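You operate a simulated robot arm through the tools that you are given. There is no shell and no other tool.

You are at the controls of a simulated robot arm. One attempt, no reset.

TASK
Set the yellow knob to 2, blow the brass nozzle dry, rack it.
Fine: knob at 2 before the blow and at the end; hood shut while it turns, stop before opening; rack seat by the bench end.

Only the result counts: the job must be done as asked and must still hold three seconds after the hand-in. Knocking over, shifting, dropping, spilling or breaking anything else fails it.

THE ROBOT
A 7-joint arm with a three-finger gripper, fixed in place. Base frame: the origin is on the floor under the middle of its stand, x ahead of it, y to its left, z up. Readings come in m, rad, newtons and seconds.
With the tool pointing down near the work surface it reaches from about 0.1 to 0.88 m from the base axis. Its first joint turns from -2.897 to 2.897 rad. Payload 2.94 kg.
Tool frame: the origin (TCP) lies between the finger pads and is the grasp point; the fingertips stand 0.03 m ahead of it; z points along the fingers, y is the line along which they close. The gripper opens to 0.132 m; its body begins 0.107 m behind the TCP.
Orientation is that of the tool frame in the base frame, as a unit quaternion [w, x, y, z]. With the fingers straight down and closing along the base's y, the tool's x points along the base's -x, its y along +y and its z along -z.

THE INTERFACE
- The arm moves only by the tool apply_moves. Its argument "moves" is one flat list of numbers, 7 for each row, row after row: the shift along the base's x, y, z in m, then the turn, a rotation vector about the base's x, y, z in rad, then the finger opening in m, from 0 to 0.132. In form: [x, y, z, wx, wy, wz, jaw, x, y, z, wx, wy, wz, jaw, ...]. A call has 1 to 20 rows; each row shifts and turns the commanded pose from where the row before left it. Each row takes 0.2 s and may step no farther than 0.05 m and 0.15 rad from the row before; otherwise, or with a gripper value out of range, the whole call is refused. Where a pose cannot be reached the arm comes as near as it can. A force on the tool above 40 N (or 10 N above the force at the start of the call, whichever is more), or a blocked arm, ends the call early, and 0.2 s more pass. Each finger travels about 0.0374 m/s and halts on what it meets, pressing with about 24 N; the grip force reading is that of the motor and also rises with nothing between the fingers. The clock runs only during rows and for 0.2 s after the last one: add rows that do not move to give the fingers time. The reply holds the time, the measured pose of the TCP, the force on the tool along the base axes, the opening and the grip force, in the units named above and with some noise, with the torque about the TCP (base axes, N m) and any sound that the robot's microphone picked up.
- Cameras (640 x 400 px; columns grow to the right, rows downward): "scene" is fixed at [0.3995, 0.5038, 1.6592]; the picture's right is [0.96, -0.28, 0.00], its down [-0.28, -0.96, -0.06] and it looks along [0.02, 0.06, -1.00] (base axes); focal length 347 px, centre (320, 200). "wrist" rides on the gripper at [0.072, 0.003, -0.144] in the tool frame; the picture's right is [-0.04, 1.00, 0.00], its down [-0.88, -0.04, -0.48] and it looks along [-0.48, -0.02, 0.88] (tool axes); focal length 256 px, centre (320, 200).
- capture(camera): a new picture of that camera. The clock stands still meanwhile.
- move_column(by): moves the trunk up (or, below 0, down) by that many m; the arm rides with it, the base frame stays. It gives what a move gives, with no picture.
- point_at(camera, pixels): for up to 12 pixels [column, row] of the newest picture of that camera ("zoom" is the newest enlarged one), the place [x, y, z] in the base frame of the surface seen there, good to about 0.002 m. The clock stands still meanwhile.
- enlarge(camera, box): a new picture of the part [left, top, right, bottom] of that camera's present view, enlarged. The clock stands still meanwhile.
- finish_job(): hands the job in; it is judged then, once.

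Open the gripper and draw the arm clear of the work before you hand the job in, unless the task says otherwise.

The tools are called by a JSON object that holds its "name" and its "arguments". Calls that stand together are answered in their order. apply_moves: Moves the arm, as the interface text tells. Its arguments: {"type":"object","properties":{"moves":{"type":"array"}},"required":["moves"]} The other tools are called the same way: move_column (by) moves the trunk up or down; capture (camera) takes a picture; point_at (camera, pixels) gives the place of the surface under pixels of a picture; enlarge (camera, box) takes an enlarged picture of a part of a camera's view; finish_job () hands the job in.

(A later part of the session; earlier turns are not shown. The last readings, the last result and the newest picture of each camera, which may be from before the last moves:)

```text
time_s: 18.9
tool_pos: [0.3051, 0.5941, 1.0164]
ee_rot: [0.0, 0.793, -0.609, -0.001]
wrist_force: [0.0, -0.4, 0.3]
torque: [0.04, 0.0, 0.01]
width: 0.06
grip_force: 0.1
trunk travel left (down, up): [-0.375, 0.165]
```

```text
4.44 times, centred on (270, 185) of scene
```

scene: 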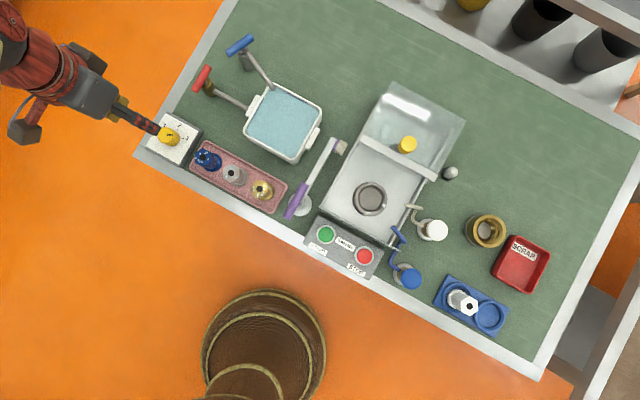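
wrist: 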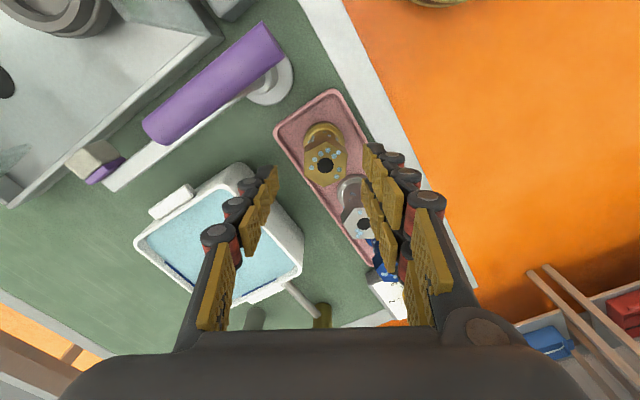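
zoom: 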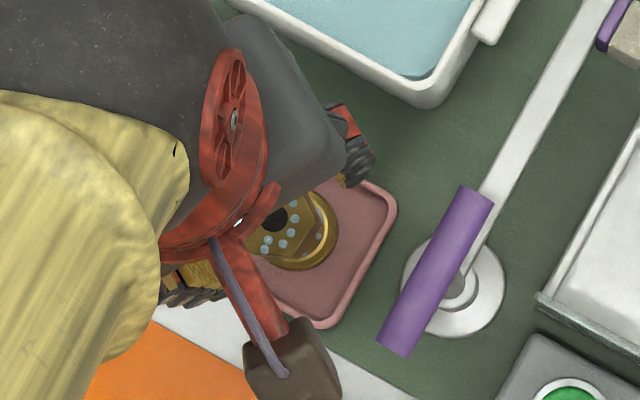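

The nozzle's hole is at (326,164), about 5 mm to the finger side of centre, and the lower finger passes within ≈8 mm of the steel nozzle. I shift −4 mm in x and yaw +0.17 rad for more clearance, then look again.

{"name": "apply_moves", "arguments": {"moves": [-0.002, -0.0005, 0, 0, 0, 0.085, 0.06, -0.002, -0.0005, 0, 0, 0, 0.085, 0.06, 0, 0, 0, 0, 0, 0, 0.06]}}

{"name": "capture", "arguments": {"camera": "wrist"}}

{"name": "enlarge", "arguments": {"camera": "wrist", "box": [250, 100, 410, 260]}}

```text
time_s: 19.7
tool_pos: [0.3017, 0.5907, 1.0174]
ee_rot: [0.0, 0.842, -0.539, -0.001]
wrist_force: [-0.2, 0.1, -0.4]
torque: [0.05, 0.02, -0.01]
width: 0.06
grip_force: 0.1
trunk travel left (down, up): [-0.375, 0.165]
```

```text
taken
```

wrist: 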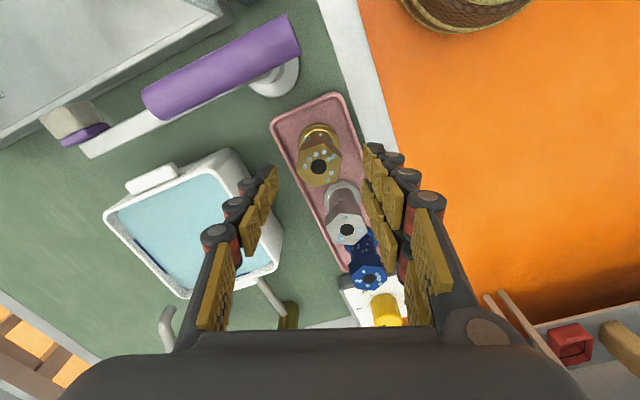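

```text
2.50 times, centred on (330, 180) of wrist
```

zoom: 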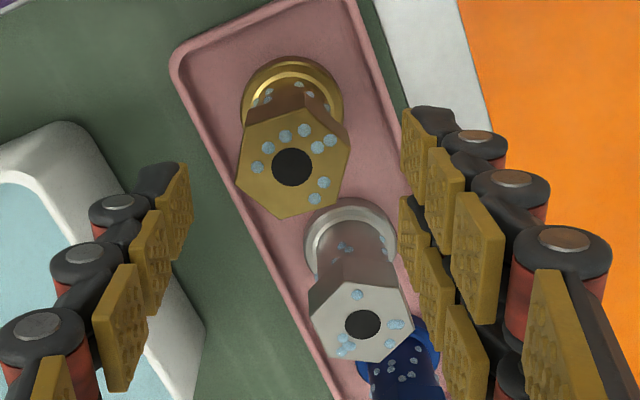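

The brass hole is now at (320,166), right on the expected line, with ≈14 mm clearance to the steel nozzle. I descend 0.055 m and check the forces before closing.

{"name": "apply_moves", "arguments": {"moves": [0, 0, -0.02, 0, 0, 0, 0.06, 0, 0, -0.02, 0, 0, 0, 0.06, 0, 0, -0.015, 0, 0, 0, 0.06, 0, 0, 0, 0, 0, 0, 0.06]}}

{"name": "capture", "arguments": {"camera": "wrist"}}

```text
time_s: 20.7
tool_pos: [0.3003, 0.5921, 0.9616]
ee_rot: [0.001, 0.842, -0.54, -0.001]
wrist_force: [-0.5, 0.5, -0.2]
torque: [0.0, -0.02, 0.01]
width: 0.06
grip_force: 0.0
trunk travel left (down, up): [-0.375, 0.165]
```

```text
taken
```

wrist: 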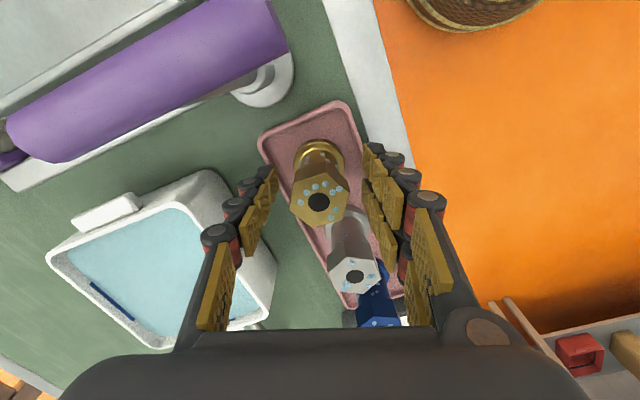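

The nozzle's hole is at (319,201), centred between the fingers, with no contact force. I close on it.

{"name": "apply_moves", "arguments": {"moves": [0, 0, 0, 0, 0, 0, 0.05, 0, 0, 0, 0, 0, 0, 0.04, 0, 0, 0, 0, 0, 0, 0.03, 0, 0, 0, 0, 0, 0, 0.02, 0, 0, 0, 0, 0, 0, 0.02, 0, 0, 0, 0, 0, 0, 0.02]}}

{"name": "capture", "arguments": {"camera": "wrist"}}

```text
time_s: 22.1
tool_pos: [0.3016, 0.592, 0.962]
ee_rot: [0.0, 0.841, -0.541, -0.001]
wrist_force: [0.5, 0.6, 1.1]
torque: [0.03, 0.05, -0.06]
width: 0.036
grip_force: 23.7
trunk travel left (down, up): [-0.375, 0.165]
```

```text
taken
```

wrist: 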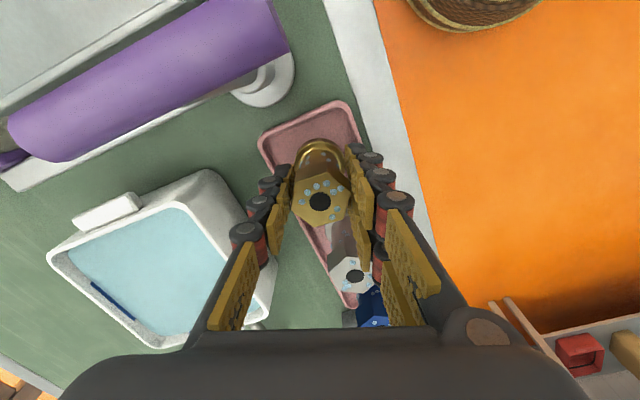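

The grip holds the nozzle at width 0.036 with almost no side force. I lift it slowly and look.

{"name": "apply_moves", "arguments": {"moves": [0, 0, 0.01, 0, 0, 0, 0.02, 0, 0, 0.02, 0, 0, 0, 0.02, 0, 0, 0.03, 0, 0, 0, 0.02, 0, 0, 0.04, 0, 0, 0, 0.02, 0, 0, 0.04, 0, 0, 0, 0.02, 0, 0, 0, 0, 0, 0, 0.02]}}

{"name": "capture", "arguments": {"camera": "wrist"}}

{"name": "enlarge", "arguments": {"camera": "wrist", "box": [250, 130, 390, 250]}}

```text
time_s: 23.5
tool_pos: [0.3035, 0.5888, 1.1013]
ee_rot: [0.001, 0.842, -0.54, -0.002]
wrist_force: [-0.2, 0.1, -2.0]
torque: [0.0, 0.01, 0.02]
width: 0.0353
grip_force: 23.6
trunk travel left (down, up): [-0.375, 0.165]
```

```text
taken
```

wrist: 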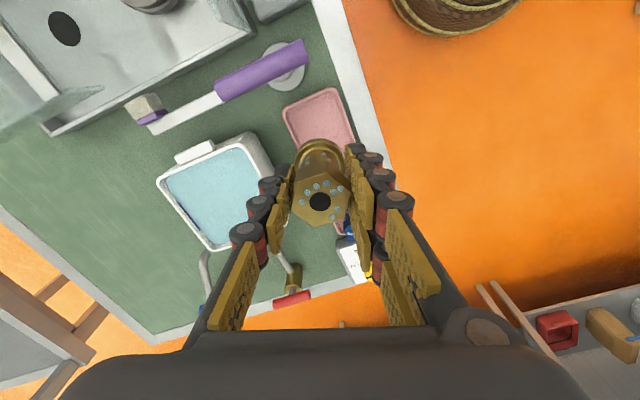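

```text
3.33 times, centred on (320, 190) of wrist
```

zoom: 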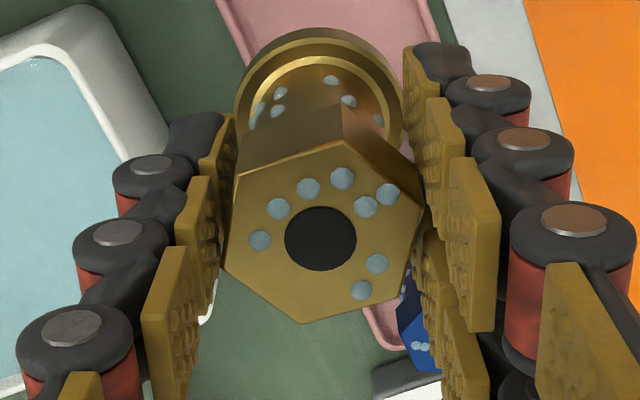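

The nozzle is held upright with its top at (320,201), so its axis is on the TCP. I raise it to clear the purple handle and carry it over the cup at (0.5127,0.5134), yawing +0.2 so the fingers line up front–back.

{"name": "apply_moves", "arguments": {"moves": [0, 0, 0.04, 0, 0, 0, 0.02, 0.04184, -0.015, 0.004, 0, 0, 0.04, 0.02, 0.04184, -0.015, 0, 0, 0, 0.04, 0.02, 0.04184, -0.015, 0, 0, 0, 0.04, 0.02, 0.04184, -0.015, 0, 0, 0, 0.04, 0.02, 0.04184, -0.015, 0, 0, 0, 0.04, 0.02, 0, 0, 0, 0, 0, 0, 0.02, 0, 0, 0, 0, 0, 0, 0.02]}}

{"name": "capture", "arguments": {"camera": "wrist"}}

{"name": "capture", "arguments": {"camera": "scene"}}

```text
time_s: 25.3
tool_pos: [0.5104, 0.5152, 1.1441]
ee_rot: [0.001, 0.892, -0.453, -0.002]
wrist_force: [-0.6, -0.2, -2.1]
torque: [0.03, 0.02, 0.0]
width: 0.0359
grip_force: 24.0
trunk travel left (down, up): [-0.375, 0.165]
```

```text
taken
```

wrist: 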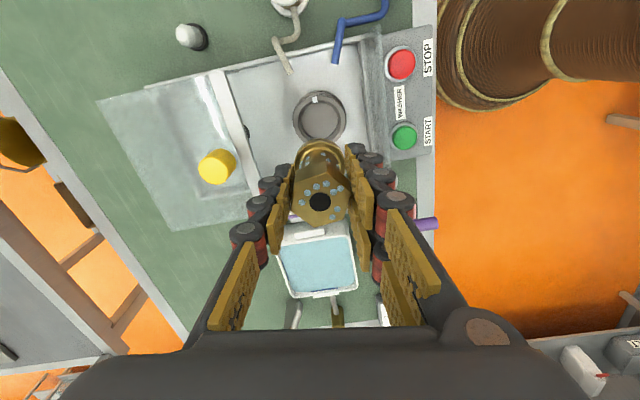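

```text
taken
```

scene: 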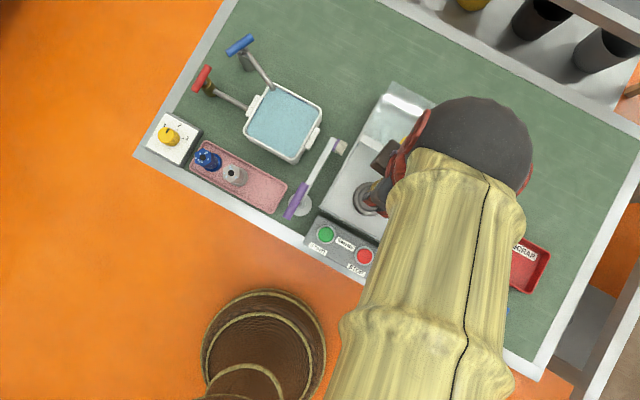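

The cup is visible below-ahead at about (320,118). I measure its rim from this view to refine the centre.

{"name": "enlarge", "arguments": {"camera": "wrist", "box": [270, 70, 370, 150]}}

{"name": "point_at", "arguments": {"camera": "wrist", "pixels": [[297, 118], [343, 118], [320, 97], [320, 120], [318, 98], [304, 135], [290, 70], [336, 60]]}}

```text
5.00 times, centred on (320, 110) of wrist
```

zoom: 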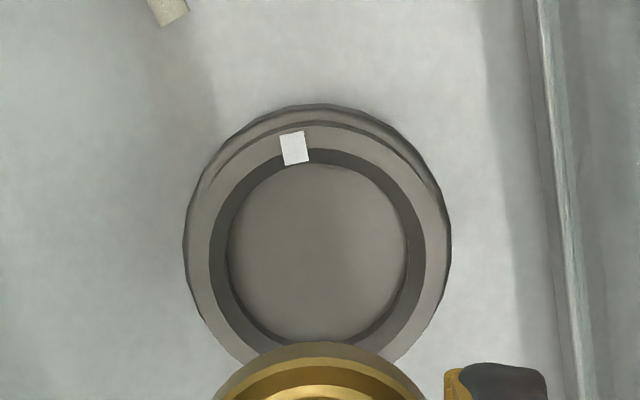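

```text
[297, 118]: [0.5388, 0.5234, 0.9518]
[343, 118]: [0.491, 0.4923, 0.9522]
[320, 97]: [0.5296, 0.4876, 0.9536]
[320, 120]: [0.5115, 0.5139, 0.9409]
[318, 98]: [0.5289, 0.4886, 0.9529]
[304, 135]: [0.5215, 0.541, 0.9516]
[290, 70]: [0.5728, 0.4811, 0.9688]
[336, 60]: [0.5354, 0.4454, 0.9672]
```

Averaging the rim points puts the cup centre at about (0.5125,0.5128), some millimetres ahead of the tool. I shift (+0.003,−0.004) and descend to just above the rim, then check visually.

{"name": "apply_moves", "arguments": {"moves": [0.0015, -0.002, -0.03, 0, 0, 0, 0.02, 0.0015, -0.002, -0.03, 0, 0, 0, 0.02, 0, 0, -0.03, 0, 0, 0, 0.02, 0, 0, -0.022, 0, 0, 0, 0.02, 0, 0, 0, 0, 0, 0, 0.02]}}

{"name": "enlarge", "arguments": {"camera": "wrist", "box": [260, 70, 380, 220]}}

{"name": "enlarge", "arguments": {"camera": "scene", "box": [320, 130, 430, 240]}}

{"name": "apply_moves", "arguments": {"moves": [0, 0, 0, 0, 0, 0, 0.02]}}

```text
time_s: 26.5
tool_pos: [0.5134, 0.5115, 1.0338]
ee_rot: [0.001, 0.891, -0.453, -0.001]
wrist_force: [0.9, -0.1, -1.8]
torque: [-0.04, 0.0, 0.01]
width: 0.0356
grip_force: 23.7
trunk travel left (down, up): [-0.375, 0.165]
```

```text
2.67 times, centred on (320, 145) of wrist
```

zoom: 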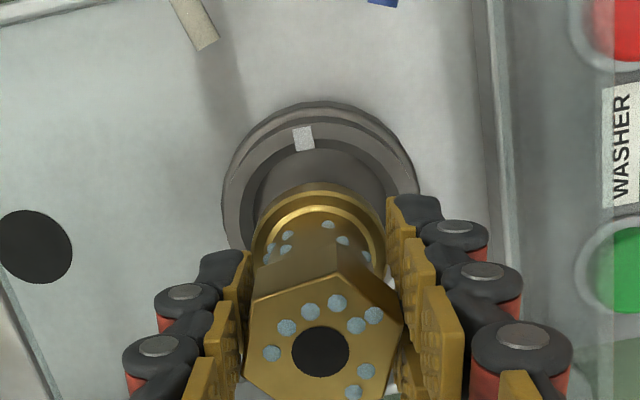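

```text
3.64 times, centred on (375, 185) of scene
```

zoom: 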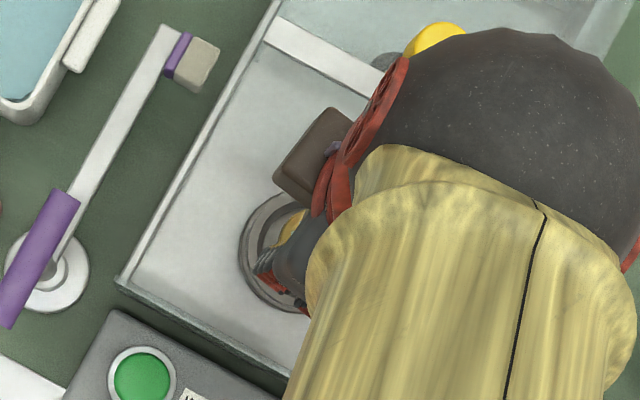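

```text
time_s: 26.9
tool_pos: [0.5145, 0.5122, 1.0344]
ee_rot: [0.001, 0.891, -0.453, -0.002]
wrist_force: [0.3, 0.0, -2.7]
torque: [0.01, -0.01, -0.01]
width: 0.0357
grip_force: 24.3
trunk travel left (down, up): [-0.375, 0.165]
```

Laterally the nozzle flange and cup line up (both centred near column 320 of the zoom). I measure rim points again from this close view.

{"name": "enlarge", "arguments": {"camera": "wrist", "box": [280, 95, 360, 165]}}

{"name": "point_at", "arguments": {"camera": "wrist", "pixels": [[314, 118], [320, 119], [330, 120], [340, 125], [293, 140], [290, 150], [347, 133], [300, 125], [320, 132], [320, 145], [310, 152], [334, 153]]}}

```text
5.71 times, centred on (320, 130) of wrist
```

zoom: 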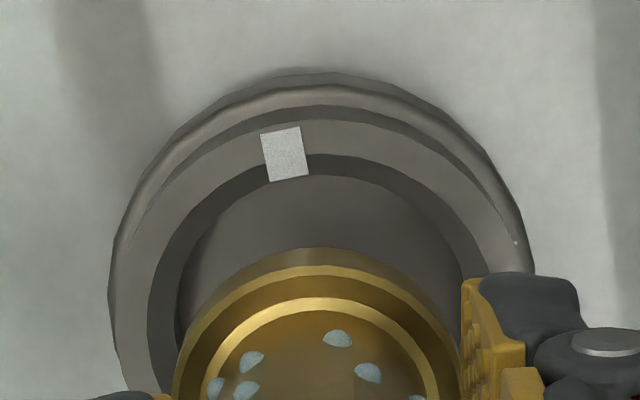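

```text
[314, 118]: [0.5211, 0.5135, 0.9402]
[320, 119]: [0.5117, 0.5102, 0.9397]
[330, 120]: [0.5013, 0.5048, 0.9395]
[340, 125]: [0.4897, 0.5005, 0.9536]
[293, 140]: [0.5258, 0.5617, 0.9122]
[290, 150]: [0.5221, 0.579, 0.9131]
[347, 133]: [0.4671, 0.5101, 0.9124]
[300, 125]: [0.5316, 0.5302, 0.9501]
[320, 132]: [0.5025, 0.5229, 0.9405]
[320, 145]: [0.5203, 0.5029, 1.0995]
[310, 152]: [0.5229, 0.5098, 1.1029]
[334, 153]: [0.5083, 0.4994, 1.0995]
```

{"name": "point_at", "arguments": {"camera": "zoom", "pixels": [[320, 138], [230, 155], [405, 160], [170, 215], [465, 215], [135, 290], [490, 250], [284, 153], [320, 190], [320, 258], [215, 310], [415, 310]]}}

```text
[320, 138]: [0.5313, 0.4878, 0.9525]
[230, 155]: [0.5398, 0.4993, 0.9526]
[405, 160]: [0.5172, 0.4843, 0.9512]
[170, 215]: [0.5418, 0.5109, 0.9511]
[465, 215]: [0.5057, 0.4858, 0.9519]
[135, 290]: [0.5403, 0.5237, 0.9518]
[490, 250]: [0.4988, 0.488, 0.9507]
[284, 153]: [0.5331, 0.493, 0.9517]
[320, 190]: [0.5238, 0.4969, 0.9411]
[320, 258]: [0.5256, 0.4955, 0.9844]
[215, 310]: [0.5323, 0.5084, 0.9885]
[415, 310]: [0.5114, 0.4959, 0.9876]
```

From the close view the nozzle sits about 2 mm short of the cup's centre along the tool's x, so I shift (+0.001,−0.002) and lower toward the cup, watching the force.

{"name": "apply_moves", "arguments": {"moves": [0.001, -0.0019, 0, 0, 0, 0, 0.02, 0, 0, -0.01, 0, 0, 0, 0.02, 0, 0, -0.01, 0, 0, 0, 0.02, 0, 0, -0.006, 0, 0, 0, 0.02, 0, 0, -0.005, 0, 0, 0, 0.02, 0, 0, 0, 0, 0, 0, 0.02]}}

{"name": "enlarge", "arguments": {"camera": "wrist", "box": [260, 100, 380, 220]}}

```text
time_s: 28.3
tool_pos: [0.5139, 0.5111, 1.003]
ee_rot: [0.001, 0.891, -0.454, -0.002]
wrist_force: [0.6, 0.6, -1.5]
torque: [0.02, -0.02, -0.02]
width: 0.0353
grip_force: 23.6
trunk travel left (down, up): [-0.375, 0.165]
```

```text
3.33 times, centred on (320, 160) of wrist
```

zoom: 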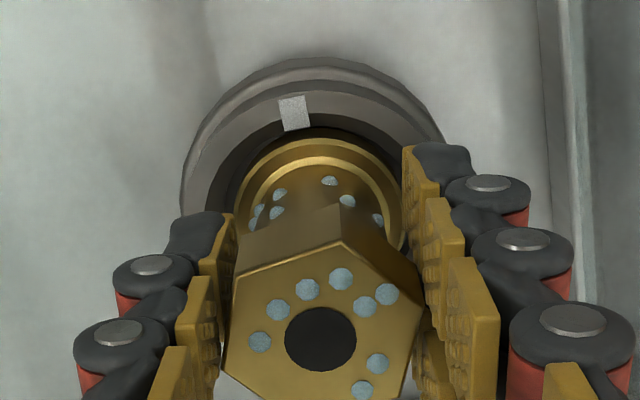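

No contact force, and the flange is within the rim. I lower the last 8 mm in small steps.

{"name": "apply_moves", "arguments": {"moves": [0, 0, -0.003, 0, 0, 0, 0.02, 0, 0, -0.003, 0, 0, 0, 0.02, 0, 0, -0.002, 0, 0, 0, 0.02, 0, 0, 0, 0, 0, 0, 0.02]}}

{"name": "enlarge", "arguments": {"camera": "wrist", "box": [260, 100, 380, 220]}}

```text
time_s: 29.3
tool_pos: [0.5155, 0.5102, 0.9962]
ee_rot: [0.0, 0.892, -0.453, -0.002]
wrist_force: [-0.1, 1.0, 2.0]
torque: [-0.08, -0.02, 0.0]
width: 0.0356
grip_force: 24.2
trunk travel left (down, up): [-0.375, 0.165]
```

```text
3.33 times, centred on (320, 160) of wrist
```

zoom: 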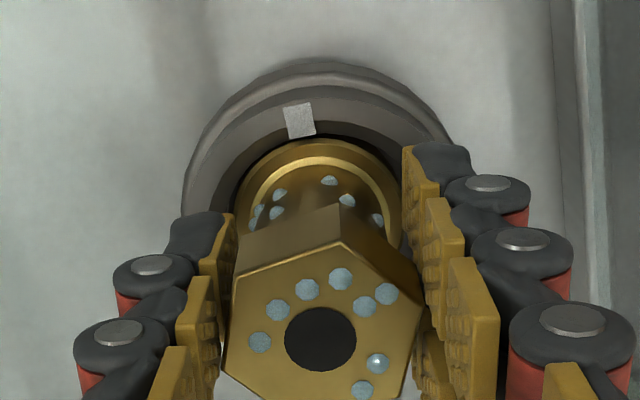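

Force z rose from −1.5 to +2 N: the nozzle rests on the cup floor. I open the fingers to 0.05 and check that it stands.

{"name": "apply_moves", "arguments": {"moves": [0, 0, 0, 0, 0, 0, 0.042, 0, 0, 0, 0, 0, 0, 0.05, 0, 0, 0, 0, 0, 0, 0.05]}}

{"name": "enlarge", "arguments": {"camera": "wrist", "box": [250, 90, 390, 230]}}

```text
time_s: 30.1
tool_pos: [0.5153, 0.5104, 0.9934]
ee_rot: [0.001, 0.891, -0.454, -0.001]
wrist_force: [-0.9, -0.2, -0.3]
torque: [0.01, 0.0, 0.04]
width: 0.0504
grip_force: 0.2
trunk travel left (down, up): [-0.375, 0.165]
```

```text
2.86 times, centred on (320, 160) of wrist
```

zoom: 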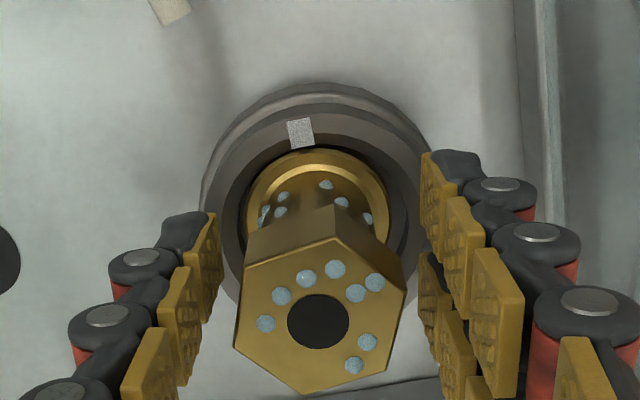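

The nozzle stands in the cup on its own. I rise straight up to clear it and look at it once more.

{"name": "apply_moves", "arguments": {"moves": [0, 0, 0.02, 0, 0, 0, 0.05, 0, 0, 0.03, 0, 0, 0, 0.05, 0, 0, 0.04, 0, 0, 0, 0.05, 0, 0, 0.04, 0, 0, 0, 0.05, 0, 0, 0.03, 0, 0, 0, 0.05, 0, 0, 0, 0, 0, 0, 0.05]}}

{"name": "capture", "arguments": {"camera": "wrist"}}

{"name": "enlarge", "arguments": {"camera": "wrist", "box": [260, 80, 380, 180]}}

```text
time_s: 31.5
tool_pos: [0.5162, 0.5089, 1.1557]
ee_rot: [0.002, 0.892, -0.452, -0.001]
wrist_force: [0.2, 0.2, -0.8]
torque: [-0.01, 0.03, 0.0]
width: 0.0496
grip_force: 0.0
trunk travel left (down, up): [-0.375, 0.165]
```

```text
taken
```

wrist: 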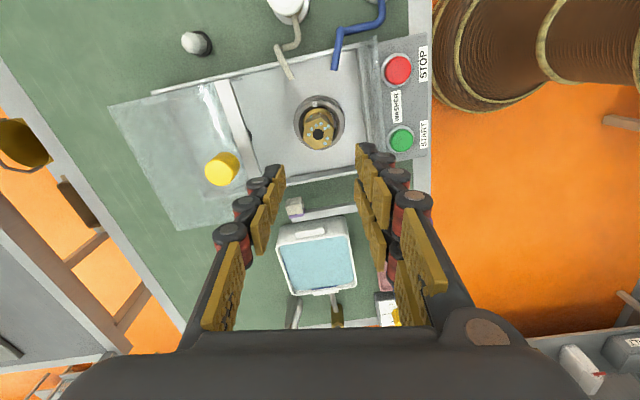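

```text
4.00 times, centred on (320, 130) of wrist
```

zoom: 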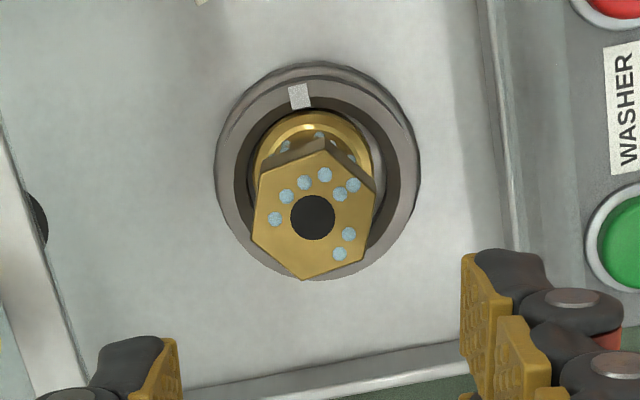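

The nozzle stands centred in the cup. Now the hood: I measure the yellow handle at (222,168) in this view before gripping it.

{"name": "enlarge", "arguments": {"camera": "wrist", "box": [190, 120, 270, 200]}}

{"name": "point_at", "arguments": {"camera": "wrist", "pixels": [[218, 172], [207, 172], [229, 172], [218, 182], [218, 162], [236, 160], [240, 155], [228, 100], [150, 150]]}}

```text
5.00 times, centred on (230, 160) of wrist
```

zoom: 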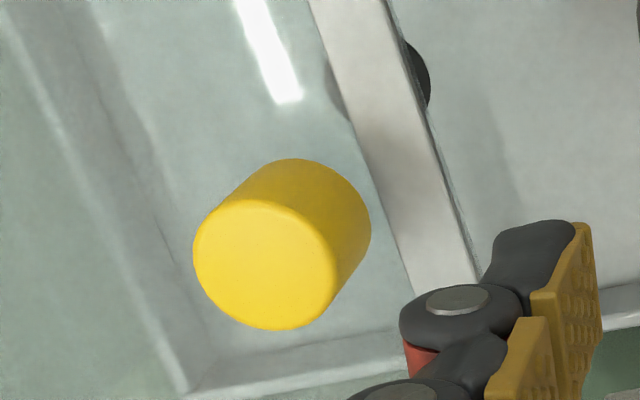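

```text
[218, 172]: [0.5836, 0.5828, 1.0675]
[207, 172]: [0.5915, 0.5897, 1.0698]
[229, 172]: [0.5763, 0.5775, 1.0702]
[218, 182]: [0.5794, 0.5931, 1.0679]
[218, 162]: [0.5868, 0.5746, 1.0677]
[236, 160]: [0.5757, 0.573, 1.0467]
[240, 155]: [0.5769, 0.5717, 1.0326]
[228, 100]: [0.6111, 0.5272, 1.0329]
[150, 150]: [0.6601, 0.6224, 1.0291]
```

Handle centre ≈ (0.583,0.583), top z≈1.068. I move over it, then descend so the fingertips end ≈1 cm above the hood glass.

{"name": "apply_moves", "arguments": {"moves": [0.0223, 0.0247, 0, 0, 0, 0, 0.055, 0.0223, 0.0247, 0, 0, 0, 0, 0.055, 0.0222, 0.0247, 0, 0, 0, 0, 0.055, 0, 0, -0.02, 0, 0, 0, 0.055, 0, 0, -0.02, 0, 0, 0, 0.055, 0, 0, 0, 0, 0, 0, 0.055]}}

{"name": "capture", "arguments": {"camera": "wrist"}}

```text
time_s: 32.9
tool_pos: [0.5808, 0.5849, 1.1161]
ee_rot: [0.0, 0.891, -0.453, -0.001]
wrist_force: [0.5, 0.3, 0.6]
torque: [-0.01, 0.04, 0.0]
width: 0.0549
grip_force: 0.1
trunk travel left (down, up): [-0.375, 0.165]
```

```text
taken
```

wrist: 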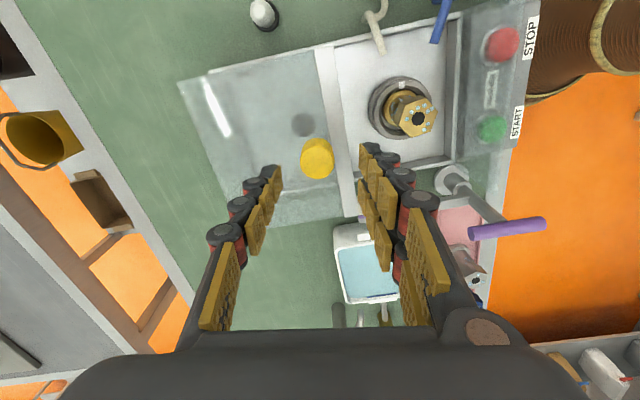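

The handle is at (316,161), essentially centred. I descend to z≈1.072 and close on it.

{"name": "apply_moves", "arguments": {"moves": [0.0015, 0.001, -0.02, 0, 0, 0, 0.055, 0, 0, -0.015, 0, 0, 0, 0.055, 0, 0, -0.008, 0, 0, 0, 0.055, 0, 0, 0, 0, 0, 0, 0.045, 0, 0, 0, 0, 0, 0, 0.035, 0, 0, 0, 0, 0, 0, 0.025, 0, 0, 0, 0, 0, 0, 0.015, 0, 0, 0, 0, 0, 0, 0.015]}}

{"name": "capture", "arguments": {"camera": "wrist"}}

```text
time_s: 34.7
tool_pos: [0.5836, 0.5854, 1.0719]
ee_rot: [0.001, 0.891, -0.454, -0.002]
wrist_force: [-3.0, -3.7, -0.7]
torque: [-0.13, 0.08, -0.13]
width: 0.0265
grip_force: 32.9
trunk travel left (down, up): [-0.375, 0.165]
```

```text
taken
```

wrist: 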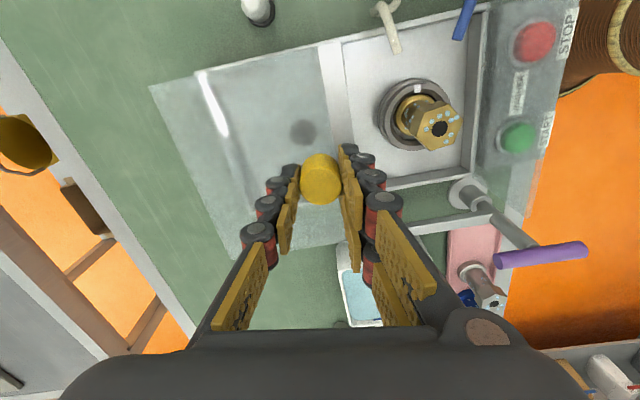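

The handle is gripped (width 0.0265). I pull it toward the front (−0.71,−0.71) a short way first to test that it slides.

{"name": "apply_moves", "arguments": {"moves": [-0.004, -0.004, 0, 0, 0, 0, 0.015, -0.007, -0.007, 0, 0, 0, 0, 0.015, -0.007, -0.007, 0, 0, 0, 0, 0.015]}}

{"name": "capture", "arguments": {"camera": "wrist"}}

```text
time_s: 35.5
tool_pos: [0.5647, 0.5673, 1.0711]
ee_rot: [0.001, 0.891, -0.453, -0.001]
wrist_force: [-2.4, -1.1, 0.1]
torque: [-0.09, 0.11, 0.04]
width: 0.0262
grip_force: 44.7
trunk travel left (down, up): [-0.375, 0.165]
```

```text
taken
```

wrist: 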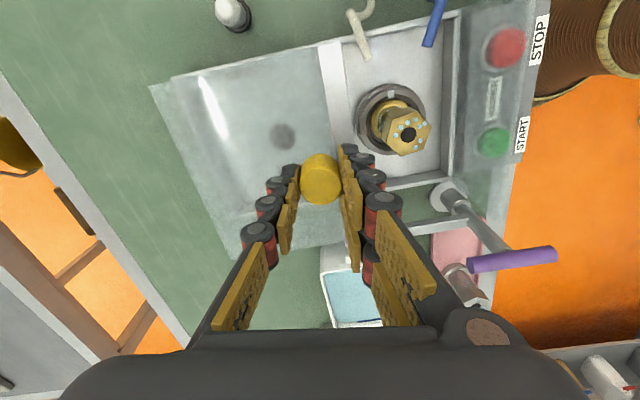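

The hood slides with little force. I continue the pull.

{"name": "apply_moves", "arguments": {"moves": [-0.01, -0.01, 0, 0, 0, 0, 0.015, -0.01, -0.01, 0, 0, 0, 0, 0.015, -0.01, -0.01, 0, 0, 0, 0, 0.015, -0.01, -0.01, 0, 0, 0, 0, 0.015, -0.01, -0.01, 0, 0, 0, 0, 0.015, -0.01, -0.01, 0, 0, 0, 0, 0.015, -0.01, -0.01, 0, 0, 0, 0, 0.015, 0, 0, 0, 0, 0, 0, 0.015]}}

{"name": "capture", "arguments": {"camera": "wrist"}}

```text
time_s: 37.3
tool_pos: [0.4952, 0.4979, 1.0719]
ee_rot: [0.0, 0.891, -0.454, -0.001]
wrist_force: [0.9, 1.0, -8.5]
torque: [-0.27, 0.06, 0.08]
width: 0.026
grip_force: 44.6
trunk travel left (down, up): [-0.375, 0.165]
```

```text
taken
```

wrist: 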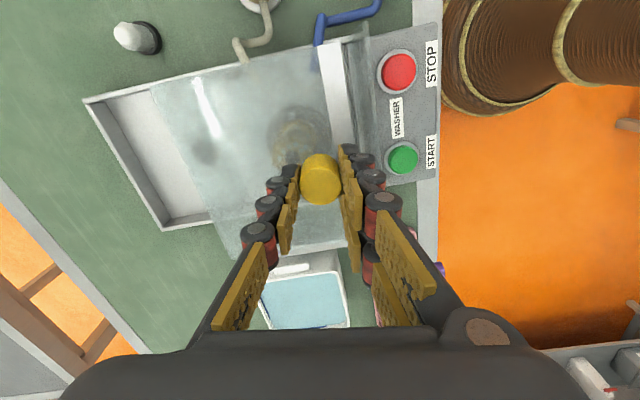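

The hood's bar is now about 2 cm from the front glass. I go on slowly until it meets its stop.

{"name": "apply_moves", "arguments": {"moves": [-0.003, -0.003, 0, 0, 0, 0, 0.015, -0.003, -0.003, 0, 0, 0, 0, 0.015, -0.003, -0.003, 0, 0, 0, 0, 0.015, -0.002, -0.002, 0, 0, 0, 0, 0.015]}}

{"name": "enlarge", "arguments": {"camera": "wrist", "box": [250, 20, 450, 220]}}

```text
time_s: 38.3
tool_pos: [0.4874, 0.4885, 1.0711]
ee_rot: [-0.002, 0.891, -0.454, -0.001]
wrist_force: [11.3, 11.4, -9.1]
torque: [0.33, -0.32, 0.16]
width: 0.0258
grip_force: 45.2
trunk travel left (down, up): [-0.375, 0.165]
```

```text
2.00 times, centred on (350, 120) of wrist
```

zoom: 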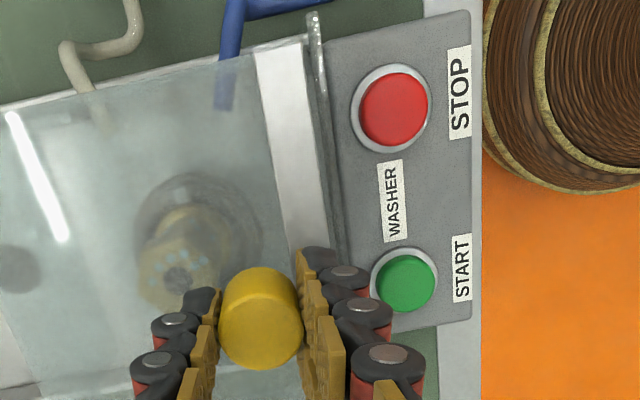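

The hood met its stop: ~16 N resisting, and its bar sits against the front glass. I relax the push, open the fingers and rise.

{"name": "apply_moves", "arguments": {"moves": [0.001, 0.001, 0, 0, 0, 0, 0.015, 0, 0, 0, 0, 0, 0, 0.04, 0, 0, 0, 0, 0, 0, 0.05, 0, 0, 0, 0, 0, 0, 0.05, 0, 0, 0.02, 0, 0, 0, 0.05, 0, 0, 0.04, 0, 0, 0, 0.05, 0, 0, 0.04, 0, 0, 0, 0.05, 0, 0, 0.02, 0, 0, 0, 0.05]}}

{"name": "capture", "arguments": {"camera": "wrist"}}

{"name": "enlarge", "arguments": {"camera": "wrist", "box": [200, 0, 440, 240]}}

```text
time_s: 40.1
tool_pos: [0.4852, 0.4876, 1.1924]
ee_rot: [0.002, 0.891, -0.454, -0.001]
wrist_force: [0.3, -0.1, 0.4]
torque: [0.02, -0.02, -0.03]
width: 0.05
grip_force: 0.1
trunk travel left (down, up): [-0.375, 0.165]
```

```text
taken
```

wrist: 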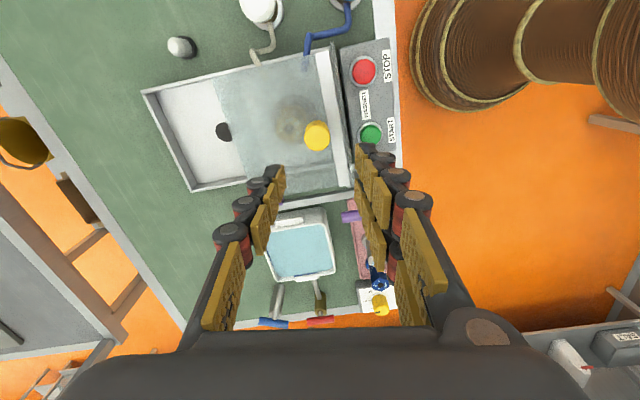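

```text
1.67 times, centred on (320, 120) of wrist
```

zoom: 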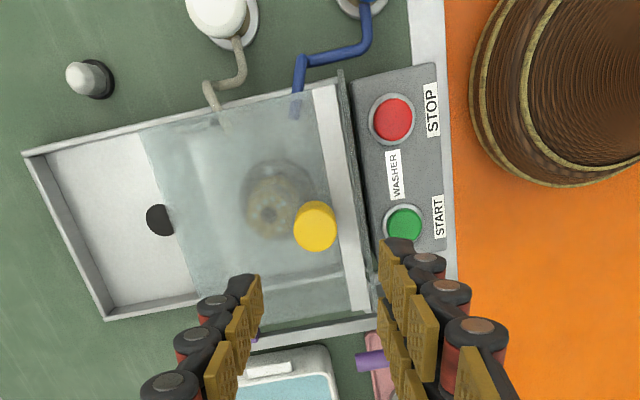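

The hood covers the cup. I verify the bar's position against the front glass before starting.

{"name": "point_at", "arguments": {"camera": "zoom", "pixels": [[335, 150], [350, 180], [345, 200], [355, 240], [342, 75], [315, 220], [404, 222], [393, 118], [215, 10], [350, 5], [85, 78], [270, 205]]}}

```text
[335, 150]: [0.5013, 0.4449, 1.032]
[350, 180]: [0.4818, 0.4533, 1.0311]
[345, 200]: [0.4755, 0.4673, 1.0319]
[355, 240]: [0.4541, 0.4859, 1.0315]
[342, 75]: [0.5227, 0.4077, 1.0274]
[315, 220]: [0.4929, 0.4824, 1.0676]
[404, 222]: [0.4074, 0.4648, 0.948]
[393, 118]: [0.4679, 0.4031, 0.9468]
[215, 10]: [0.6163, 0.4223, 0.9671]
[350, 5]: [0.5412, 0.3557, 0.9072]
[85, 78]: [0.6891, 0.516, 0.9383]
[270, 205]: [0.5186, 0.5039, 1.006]
```

The bar is at v≈0.66, flush with the front glass: shut. Before pressing START I look at the button panel's heights.

{"name": "enlarge", "arguments": {"camera": "wrist", "box": [335, 45, 405, 150]}}

{"name": "point_at", "arguments": {"camera": "wrist", "pixels": [[371, 132], [371, 124], [362, 132], [380, 132], [357, 133], [383, 128], [366, 105], [364, 70], [376, 71], [352, 72], [364, 60], [350, 110]]}}

```text
3.81 times, centred on (370, 98) of wrist
```

zoom: 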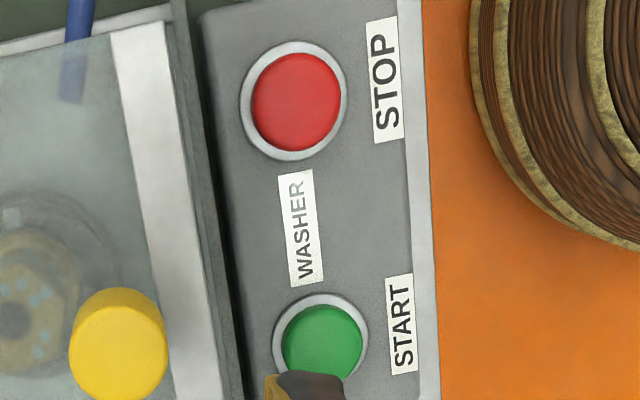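

```text
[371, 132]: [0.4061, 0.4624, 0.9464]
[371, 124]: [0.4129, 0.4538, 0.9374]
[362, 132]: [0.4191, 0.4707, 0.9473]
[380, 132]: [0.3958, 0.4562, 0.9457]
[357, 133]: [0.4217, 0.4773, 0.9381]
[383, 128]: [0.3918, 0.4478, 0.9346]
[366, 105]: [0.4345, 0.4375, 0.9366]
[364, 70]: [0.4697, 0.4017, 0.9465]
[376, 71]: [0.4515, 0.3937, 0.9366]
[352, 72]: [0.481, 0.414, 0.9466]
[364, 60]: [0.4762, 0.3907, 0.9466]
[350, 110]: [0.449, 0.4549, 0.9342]
```

Button tops are at z≈0.947 standing ~1 cm above the panel; START is centred at about (0.404,0.469). I close the fingers, move over START and descend to just above it.

{"name": "apply_moves", "arguments": {"moves": [-0.0407, -0.0094, 0, 0, 0, 0, 0.03, -0.0407, -0.0094, 0, 0, 0, 0, 0.015, 0, 0, -0.04, 0, 0, 0, 0, 0, 0, -0.04, 0, 0, 0, 0, 0, 0, -0.04, 0, 0, 0, 0, 0, 0, -0.04, 0, 0, 0, 0, 0, 0, -0.03, 0, 0, 0, 0, 0, 0, -0.01, 0, 0, 0, 0, 0, 0, 0, 0, 0, 0, 0]}}

{"name": "capture", "arguments": {"camera": "wrist"}}

{"name": "capture", "arguments": {"camera": "scene"}}

```text
time_s: 42.1
tool_pos: [0.403, 0.4676, 0.9915]
ee_rot: [0.001, 0.891, -0.453, -0.002]
wrist_force: [-0.2, 0.1, 0.5]
torque: [-0.01, 0.0, 0.02]
width: 0.0
grip_force: 24.3
trunk travel left (down, up): [-0.375, 0.165]
```

```text
taken
```

wrist: 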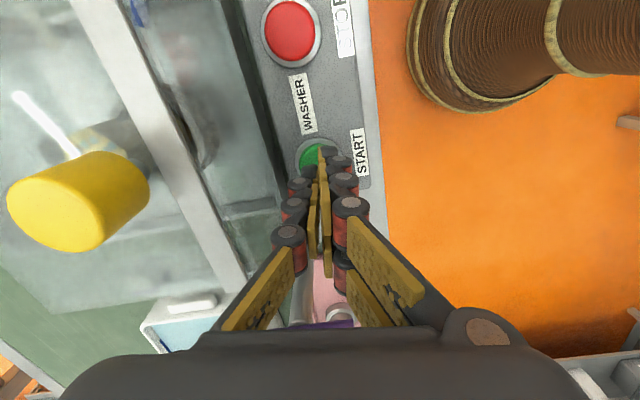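

```text
taken
```

scene: 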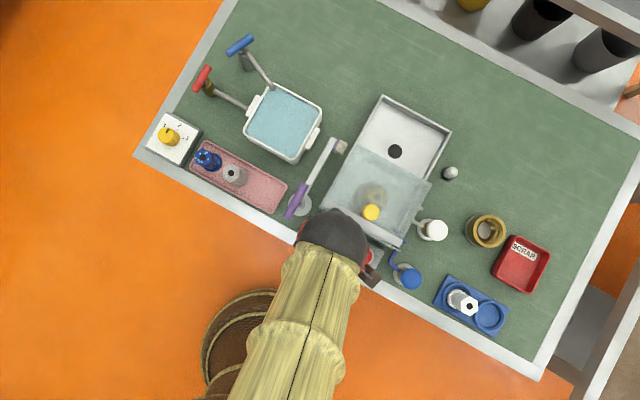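

The closed fingertips stand over the green button. I press down in small steps, watching force and sound.

{"name": "apply_moves", "arguments": {"moves": [0, 0, -0.008, 0, 0, 0, 0, 0, 0, -0.004, 0, 0, 0, 0, 0, 0, -0.003, 0, 0, 0, 0, 0, 0, -0.002, 0, 0, 0, 0]}}

```text
time_s: 43.1
tool_pos: [0.4033, 0.4669, 0.975]
ee_rot: [0.0, 0.891, -0.454, -0.001]
wrist_force: [-0.1, -0.6, -0.5]
torque: [0.0, -0.02, 0.0]
width: 0.0
grip_force: 24.3
trunk travel left (down, up): [-0.375, 0.165]
```

No contact yet at TCP z=0.975; I continue in 2 mm steps.

{"name": "apply_moves", "arguments": {"moves": [0, 0, -0.002, 0, 0, 0, 0, 0, 0, -0.002, 0, 0, 0, 0, 0, 0, -0.002, 0, 0, 0, 0]}}

```text
time_s: 43.9
tool_pos: [0.4044, 0.4675, 0.9705]
ee_rot: [0.001, 0.891, -0.453, -0.001]
wrist_force: [1.3, -0.5, 2.3]
torque: [-0.04, -0.03, 0.0]
width: 0.0061
grip_force: 28.2
trunk travel left (down, up): [-0.375, 0.165]
heard: click
```

A click was heard. I lift off the button and check whether the washer turns.

{"name": "apply_moves", "arguments": {"moves": [0, 0, 0.01, 0, 0, 0, 0, 0, 0, 0.02, 0, 0, 0, 0, 0, 0, 0.03, 0, 0, 0, 0]}}

{"name": "capture", "arguments": {"camera": "wrist"}}

{"name": "enlarge", "arguments": {"camera": "scene", "box": [310, 130, 480, 290]}}

```text
time_s: 44.7
tool_pos: [0.4023, 0.4667, 1.03]
ee_rot: [0.001, 0.891, -0.453, -0.002]
wrist_force: [0.0, -1.6, -0.1]
torque: [-0.02, -0.01, 0.02]
width: 0.0001
grip_force: 29.2
trunk travel left (down, up): [-0.375, 0.165]
```

```text
taken
```

wrist: 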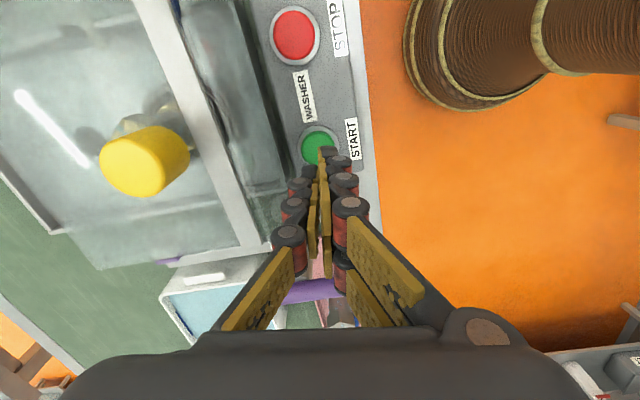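

```text
2.50 times, centred on (395, 210) of scene
```

zoom: 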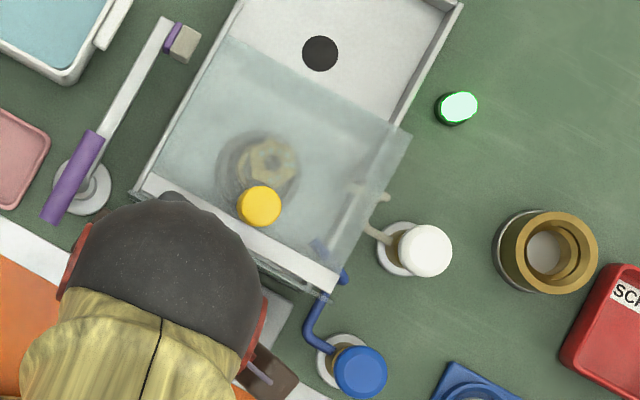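

The lamp at scene zoom (458,107) has turned green: the washer is running with the hood shut. I rise and move over the white tap to study it before turning it.

{"name": "apply_moves", "arguments": {"moves": [0, 0, 0.045, 0, 0, 0, 0.02, 0, 0, 0.045, 0, 0, 0, 0.04, 0.0366, -0.0134, 0.02, 0, 0, -0.06, 0.06, 0.0366, -0.0134, 0.02, 0, 0, -0.06, 0.06, 0.0366, -0.0134, 0, 0, 0, -0.06, 0.06, 0.0366, -0.0134, 0, 0, 0, -0.06, 0.06, 0.0366, -0.0134, 0, 0, 0, -0.06, 0.06, 0, 0, 0, 0, 0, 0, 0.06]}}

{"name": "capture", "arguments": {"camera": "wrist"}}

{"name": "enlarge", "arguments": {"camera": "scene", "box": [310, 130, 480, 290]}}

```text
time_s: 46.5
tool_pos: [0.5872, 0.402, 1.1594]
ee_rot: [0.0, 0.813, -0.583, -0.001]
wrist_force: [-0.5, -0.1, 0.3]
torque: [0.0, -0.04, 0.01]
width: 0.0601
grip_force: 0.1
trunk travel left (down, up): [-0.375, 0.165]
```

```text
taken
```

wrist: 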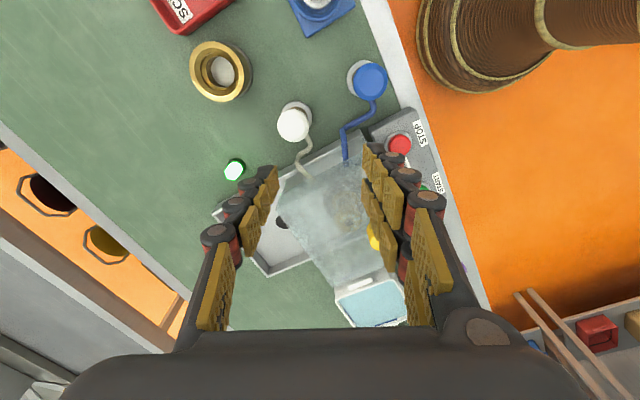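

```text
2.50 times, centred on (395, 210) of scene
```

zoom: 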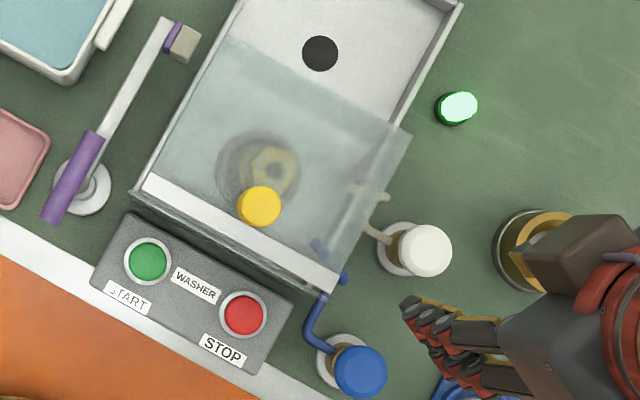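

The lamp stays green. I enlarge the cup through the hood and the white tap.

{"name": "enlarge", "arguments": {"camera": "scene", "box": [345, 170, 400, 220]}}

{"name": "enlarge", "arguments": {"camera": "wrist", "box": [260, 60, 400, 190]}}

{"name": "enlarge", "arguments": {"camera": "scene", "box": [395, 190, 455, 250]}}

```text
8.00 times, centred on (372, 195) of scene
```

zoom: 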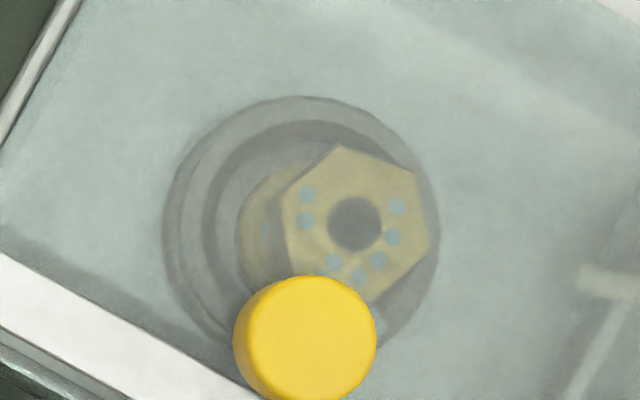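

```text
3.08 times, centred on (330, 125) of wrist
```

zoom: 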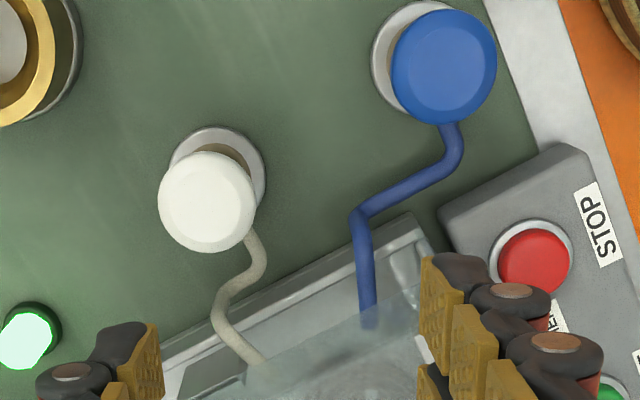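

```text
6.67 times, centred on (425, 220) of scene
```

zoom: 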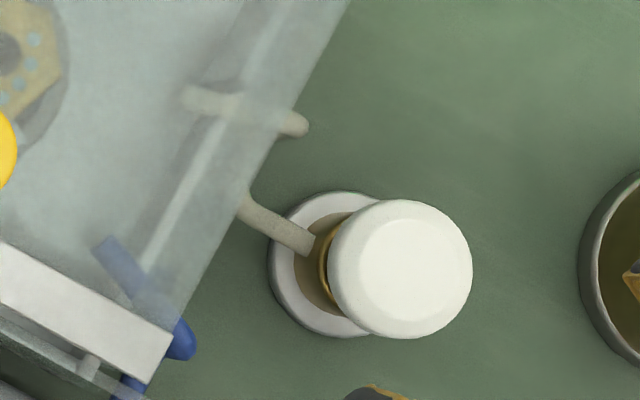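

Both taps have plain mushroom caps, so they may be push valves. I measure the white cap's edges.

{"name": "point_at", "arguments": {"camera": "zoom", "pixels": [[400, 268], [340, 268], [462, 268], [400, 208], [400, 330], [315, 265], [290, 265], [300, 240], [295, 125], [620, 280]]}}

{"name": "enlarge", "arguments": {"camera": "scene", "box": [345, 170, 400, 220]}}

```text
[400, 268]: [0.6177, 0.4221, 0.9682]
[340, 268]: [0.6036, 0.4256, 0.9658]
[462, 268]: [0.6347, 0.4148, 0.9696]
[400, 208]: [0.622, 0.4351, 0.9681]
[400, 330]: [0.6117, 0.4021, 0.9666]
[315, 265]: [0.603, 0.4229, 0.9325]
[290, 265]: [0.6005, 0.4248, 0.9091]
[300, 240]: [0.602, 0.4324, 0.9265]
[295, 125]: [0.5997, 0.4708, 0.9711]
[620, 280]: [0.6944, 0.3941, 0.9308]
```

```text
8.00 times, centred on (372, 195) of scene
```

zoom: 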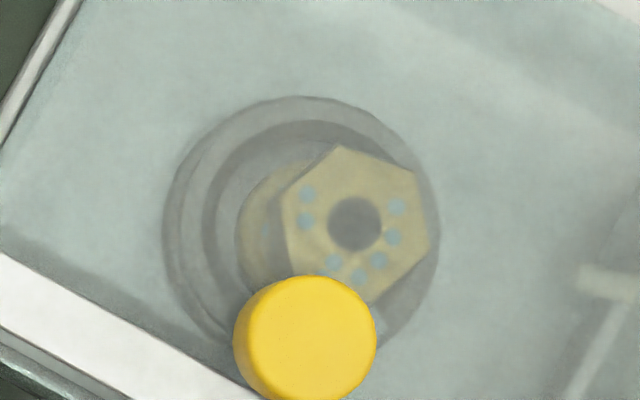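

White cap centre ≈ (0.618,0.4195), top z≈0.968, diameter ≈0.034. I close the fingers and go above it to test gently whether it is a push valve.

{"name": "apply_moves", "arguments": {"moves": [0.0154, 0.0088, 0, 0, 0, 0, 0.04, 0.0154, 0.0087, -0.03, 0, 0, 0, 0.02, 0, 0, -0.04, 0, 0, 0, 0, 0, 0, -0.04, 0, 0, 0, 0, 0, 0, -0.03, 0, 0, 0, 0, 0, 0, 0, 0, 0, 0, 0]}}

{"name": "capture", "arguments": {"camera": "wrist"}}

{"name": "enlarge", "arguments": {"camera": "scene", "box": [345, 170, 400, 220]}}

```text
time_s: 47.9
tool_pos: [0.6195, 0.4184, 1.0192]
ee_rot: [0.0, 0.814, -0.582, -0.001]
wrist_force: [-0.1, -0.2, -0.9]
torque: [0.02, -0.02, 0.07]
width: 0.0002
grip_force: 23.5
trunk travel left (down, up): [-0.375, 0.165]
```

```text
taken
```

wrist: 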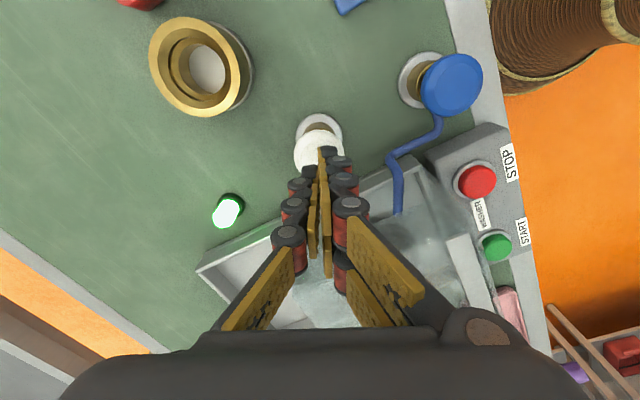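

```text
8.00 times, centred on (372, 195) of scene
```

zoom: 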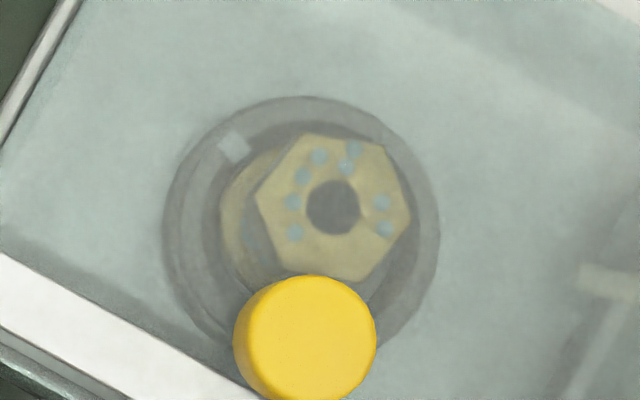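

The cup's white mark has moved to (235,148): it is turning. I press gently on the white cap in small steps.

{"name": "apply_moves", "arguments": {"moves": [0, 0, -0.012, 0, 0, 0, 0, 0, 0, -0.006, 0, 0, 0, 0, 0, 0, -0.003, 0, 0, 0, 0, 0, 0, -0.002, 0, 0, 0, 0]}}

```text
time_s: 48.9
tool_pos: [0.6162, 0.4192, 0.9961]
ee_rot: [0.001, 0.814, -0.581, -0.002]
wrist_force: [0.3, -1.0, 1.1]
torque: [0.0, 0.0, 0.0]
width: 0.0001
grip_force: 24.0
trunk travel left (down, up): [-0.375, 0.165]
```

{"name": "apply_moves", "arguments": {"moves": [0, 0, -0.002, 0, 0, 0, 0, 0, 0, -0.002, 0, 0, 0, 0]}}

```text
time_s: 49.5
tool_pos: [0.6178, 0.4189, 0.993]
ee_rot: [0.0, 0.814, -0.581, -0.002]
wrist_force: [0.0, 0.4, 0.1]
torque: [0.03, 0.0, -0.01]
width: 0.0063
grip_force: 28.6
trunk travel left (down, up): [-0.375, 0.165]
```

The finger width rose to 0.006 as it did on the START button, so contact has begun; I press a bit further.

{"name": "apply_moves", "arguments": {"moves": [0, 0, -0.002, 0, 0, 0, 0, 0, 0, -0.002, 0, 0, 0, 0]}}

```text
time_s: 50.1
tool_pos: [0.6172, 0.4182, 0.9882]
ee_rot: [0.0, 0.813, -0.582, -0.001]
wrist_force: [0.9, -0.3, 1.8]
torque: [-0.03, -0.05, -0.01]
width: 0.006
grip_force: 28.3
trunk travel left (down, up): [-0.375, 0.165]
```

{"name": "capture", "arguments": {"camera": "wrist"}}

{"name": "enlarge", "arguments": {"camera": "wrist", "box": [270, 110, 370, 210]}}

{"name": "enlarge", "arguments": {"camera": "scene", "box": [345, 170, 455, 260]}}

```text
taken
```

wrist: 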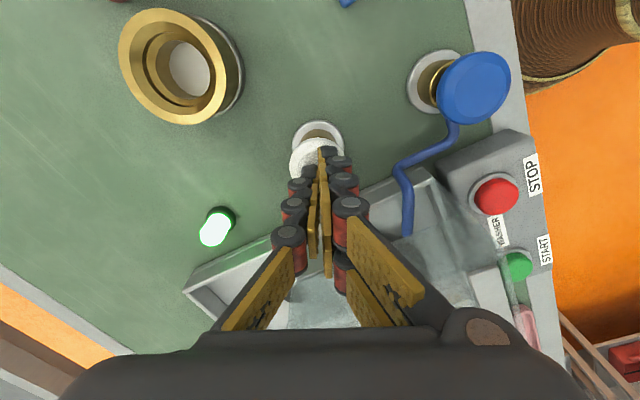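

```text
4.00 times, centred on (320, 160) of wrist
```

zoom: 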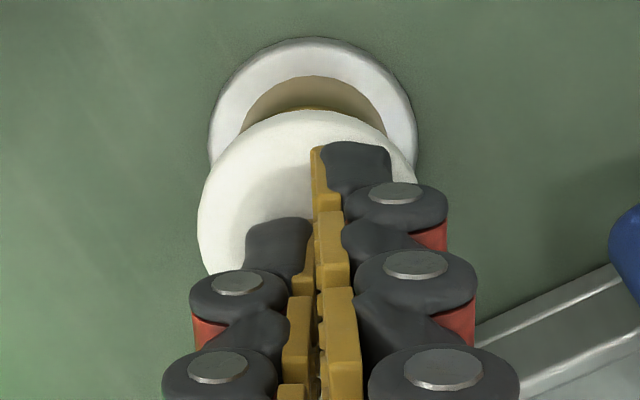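

```text
4.44 times, centred on (400, 215) of scene
```

zoom: 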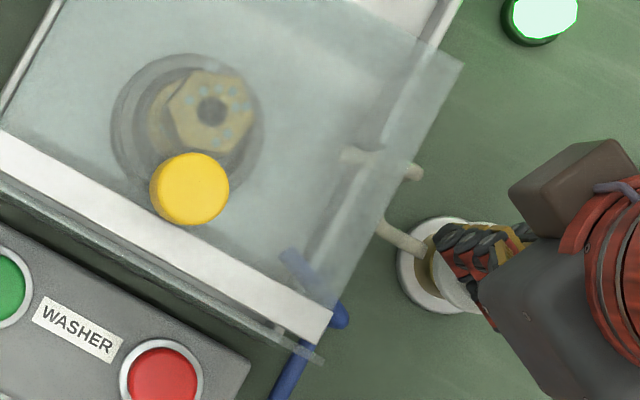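

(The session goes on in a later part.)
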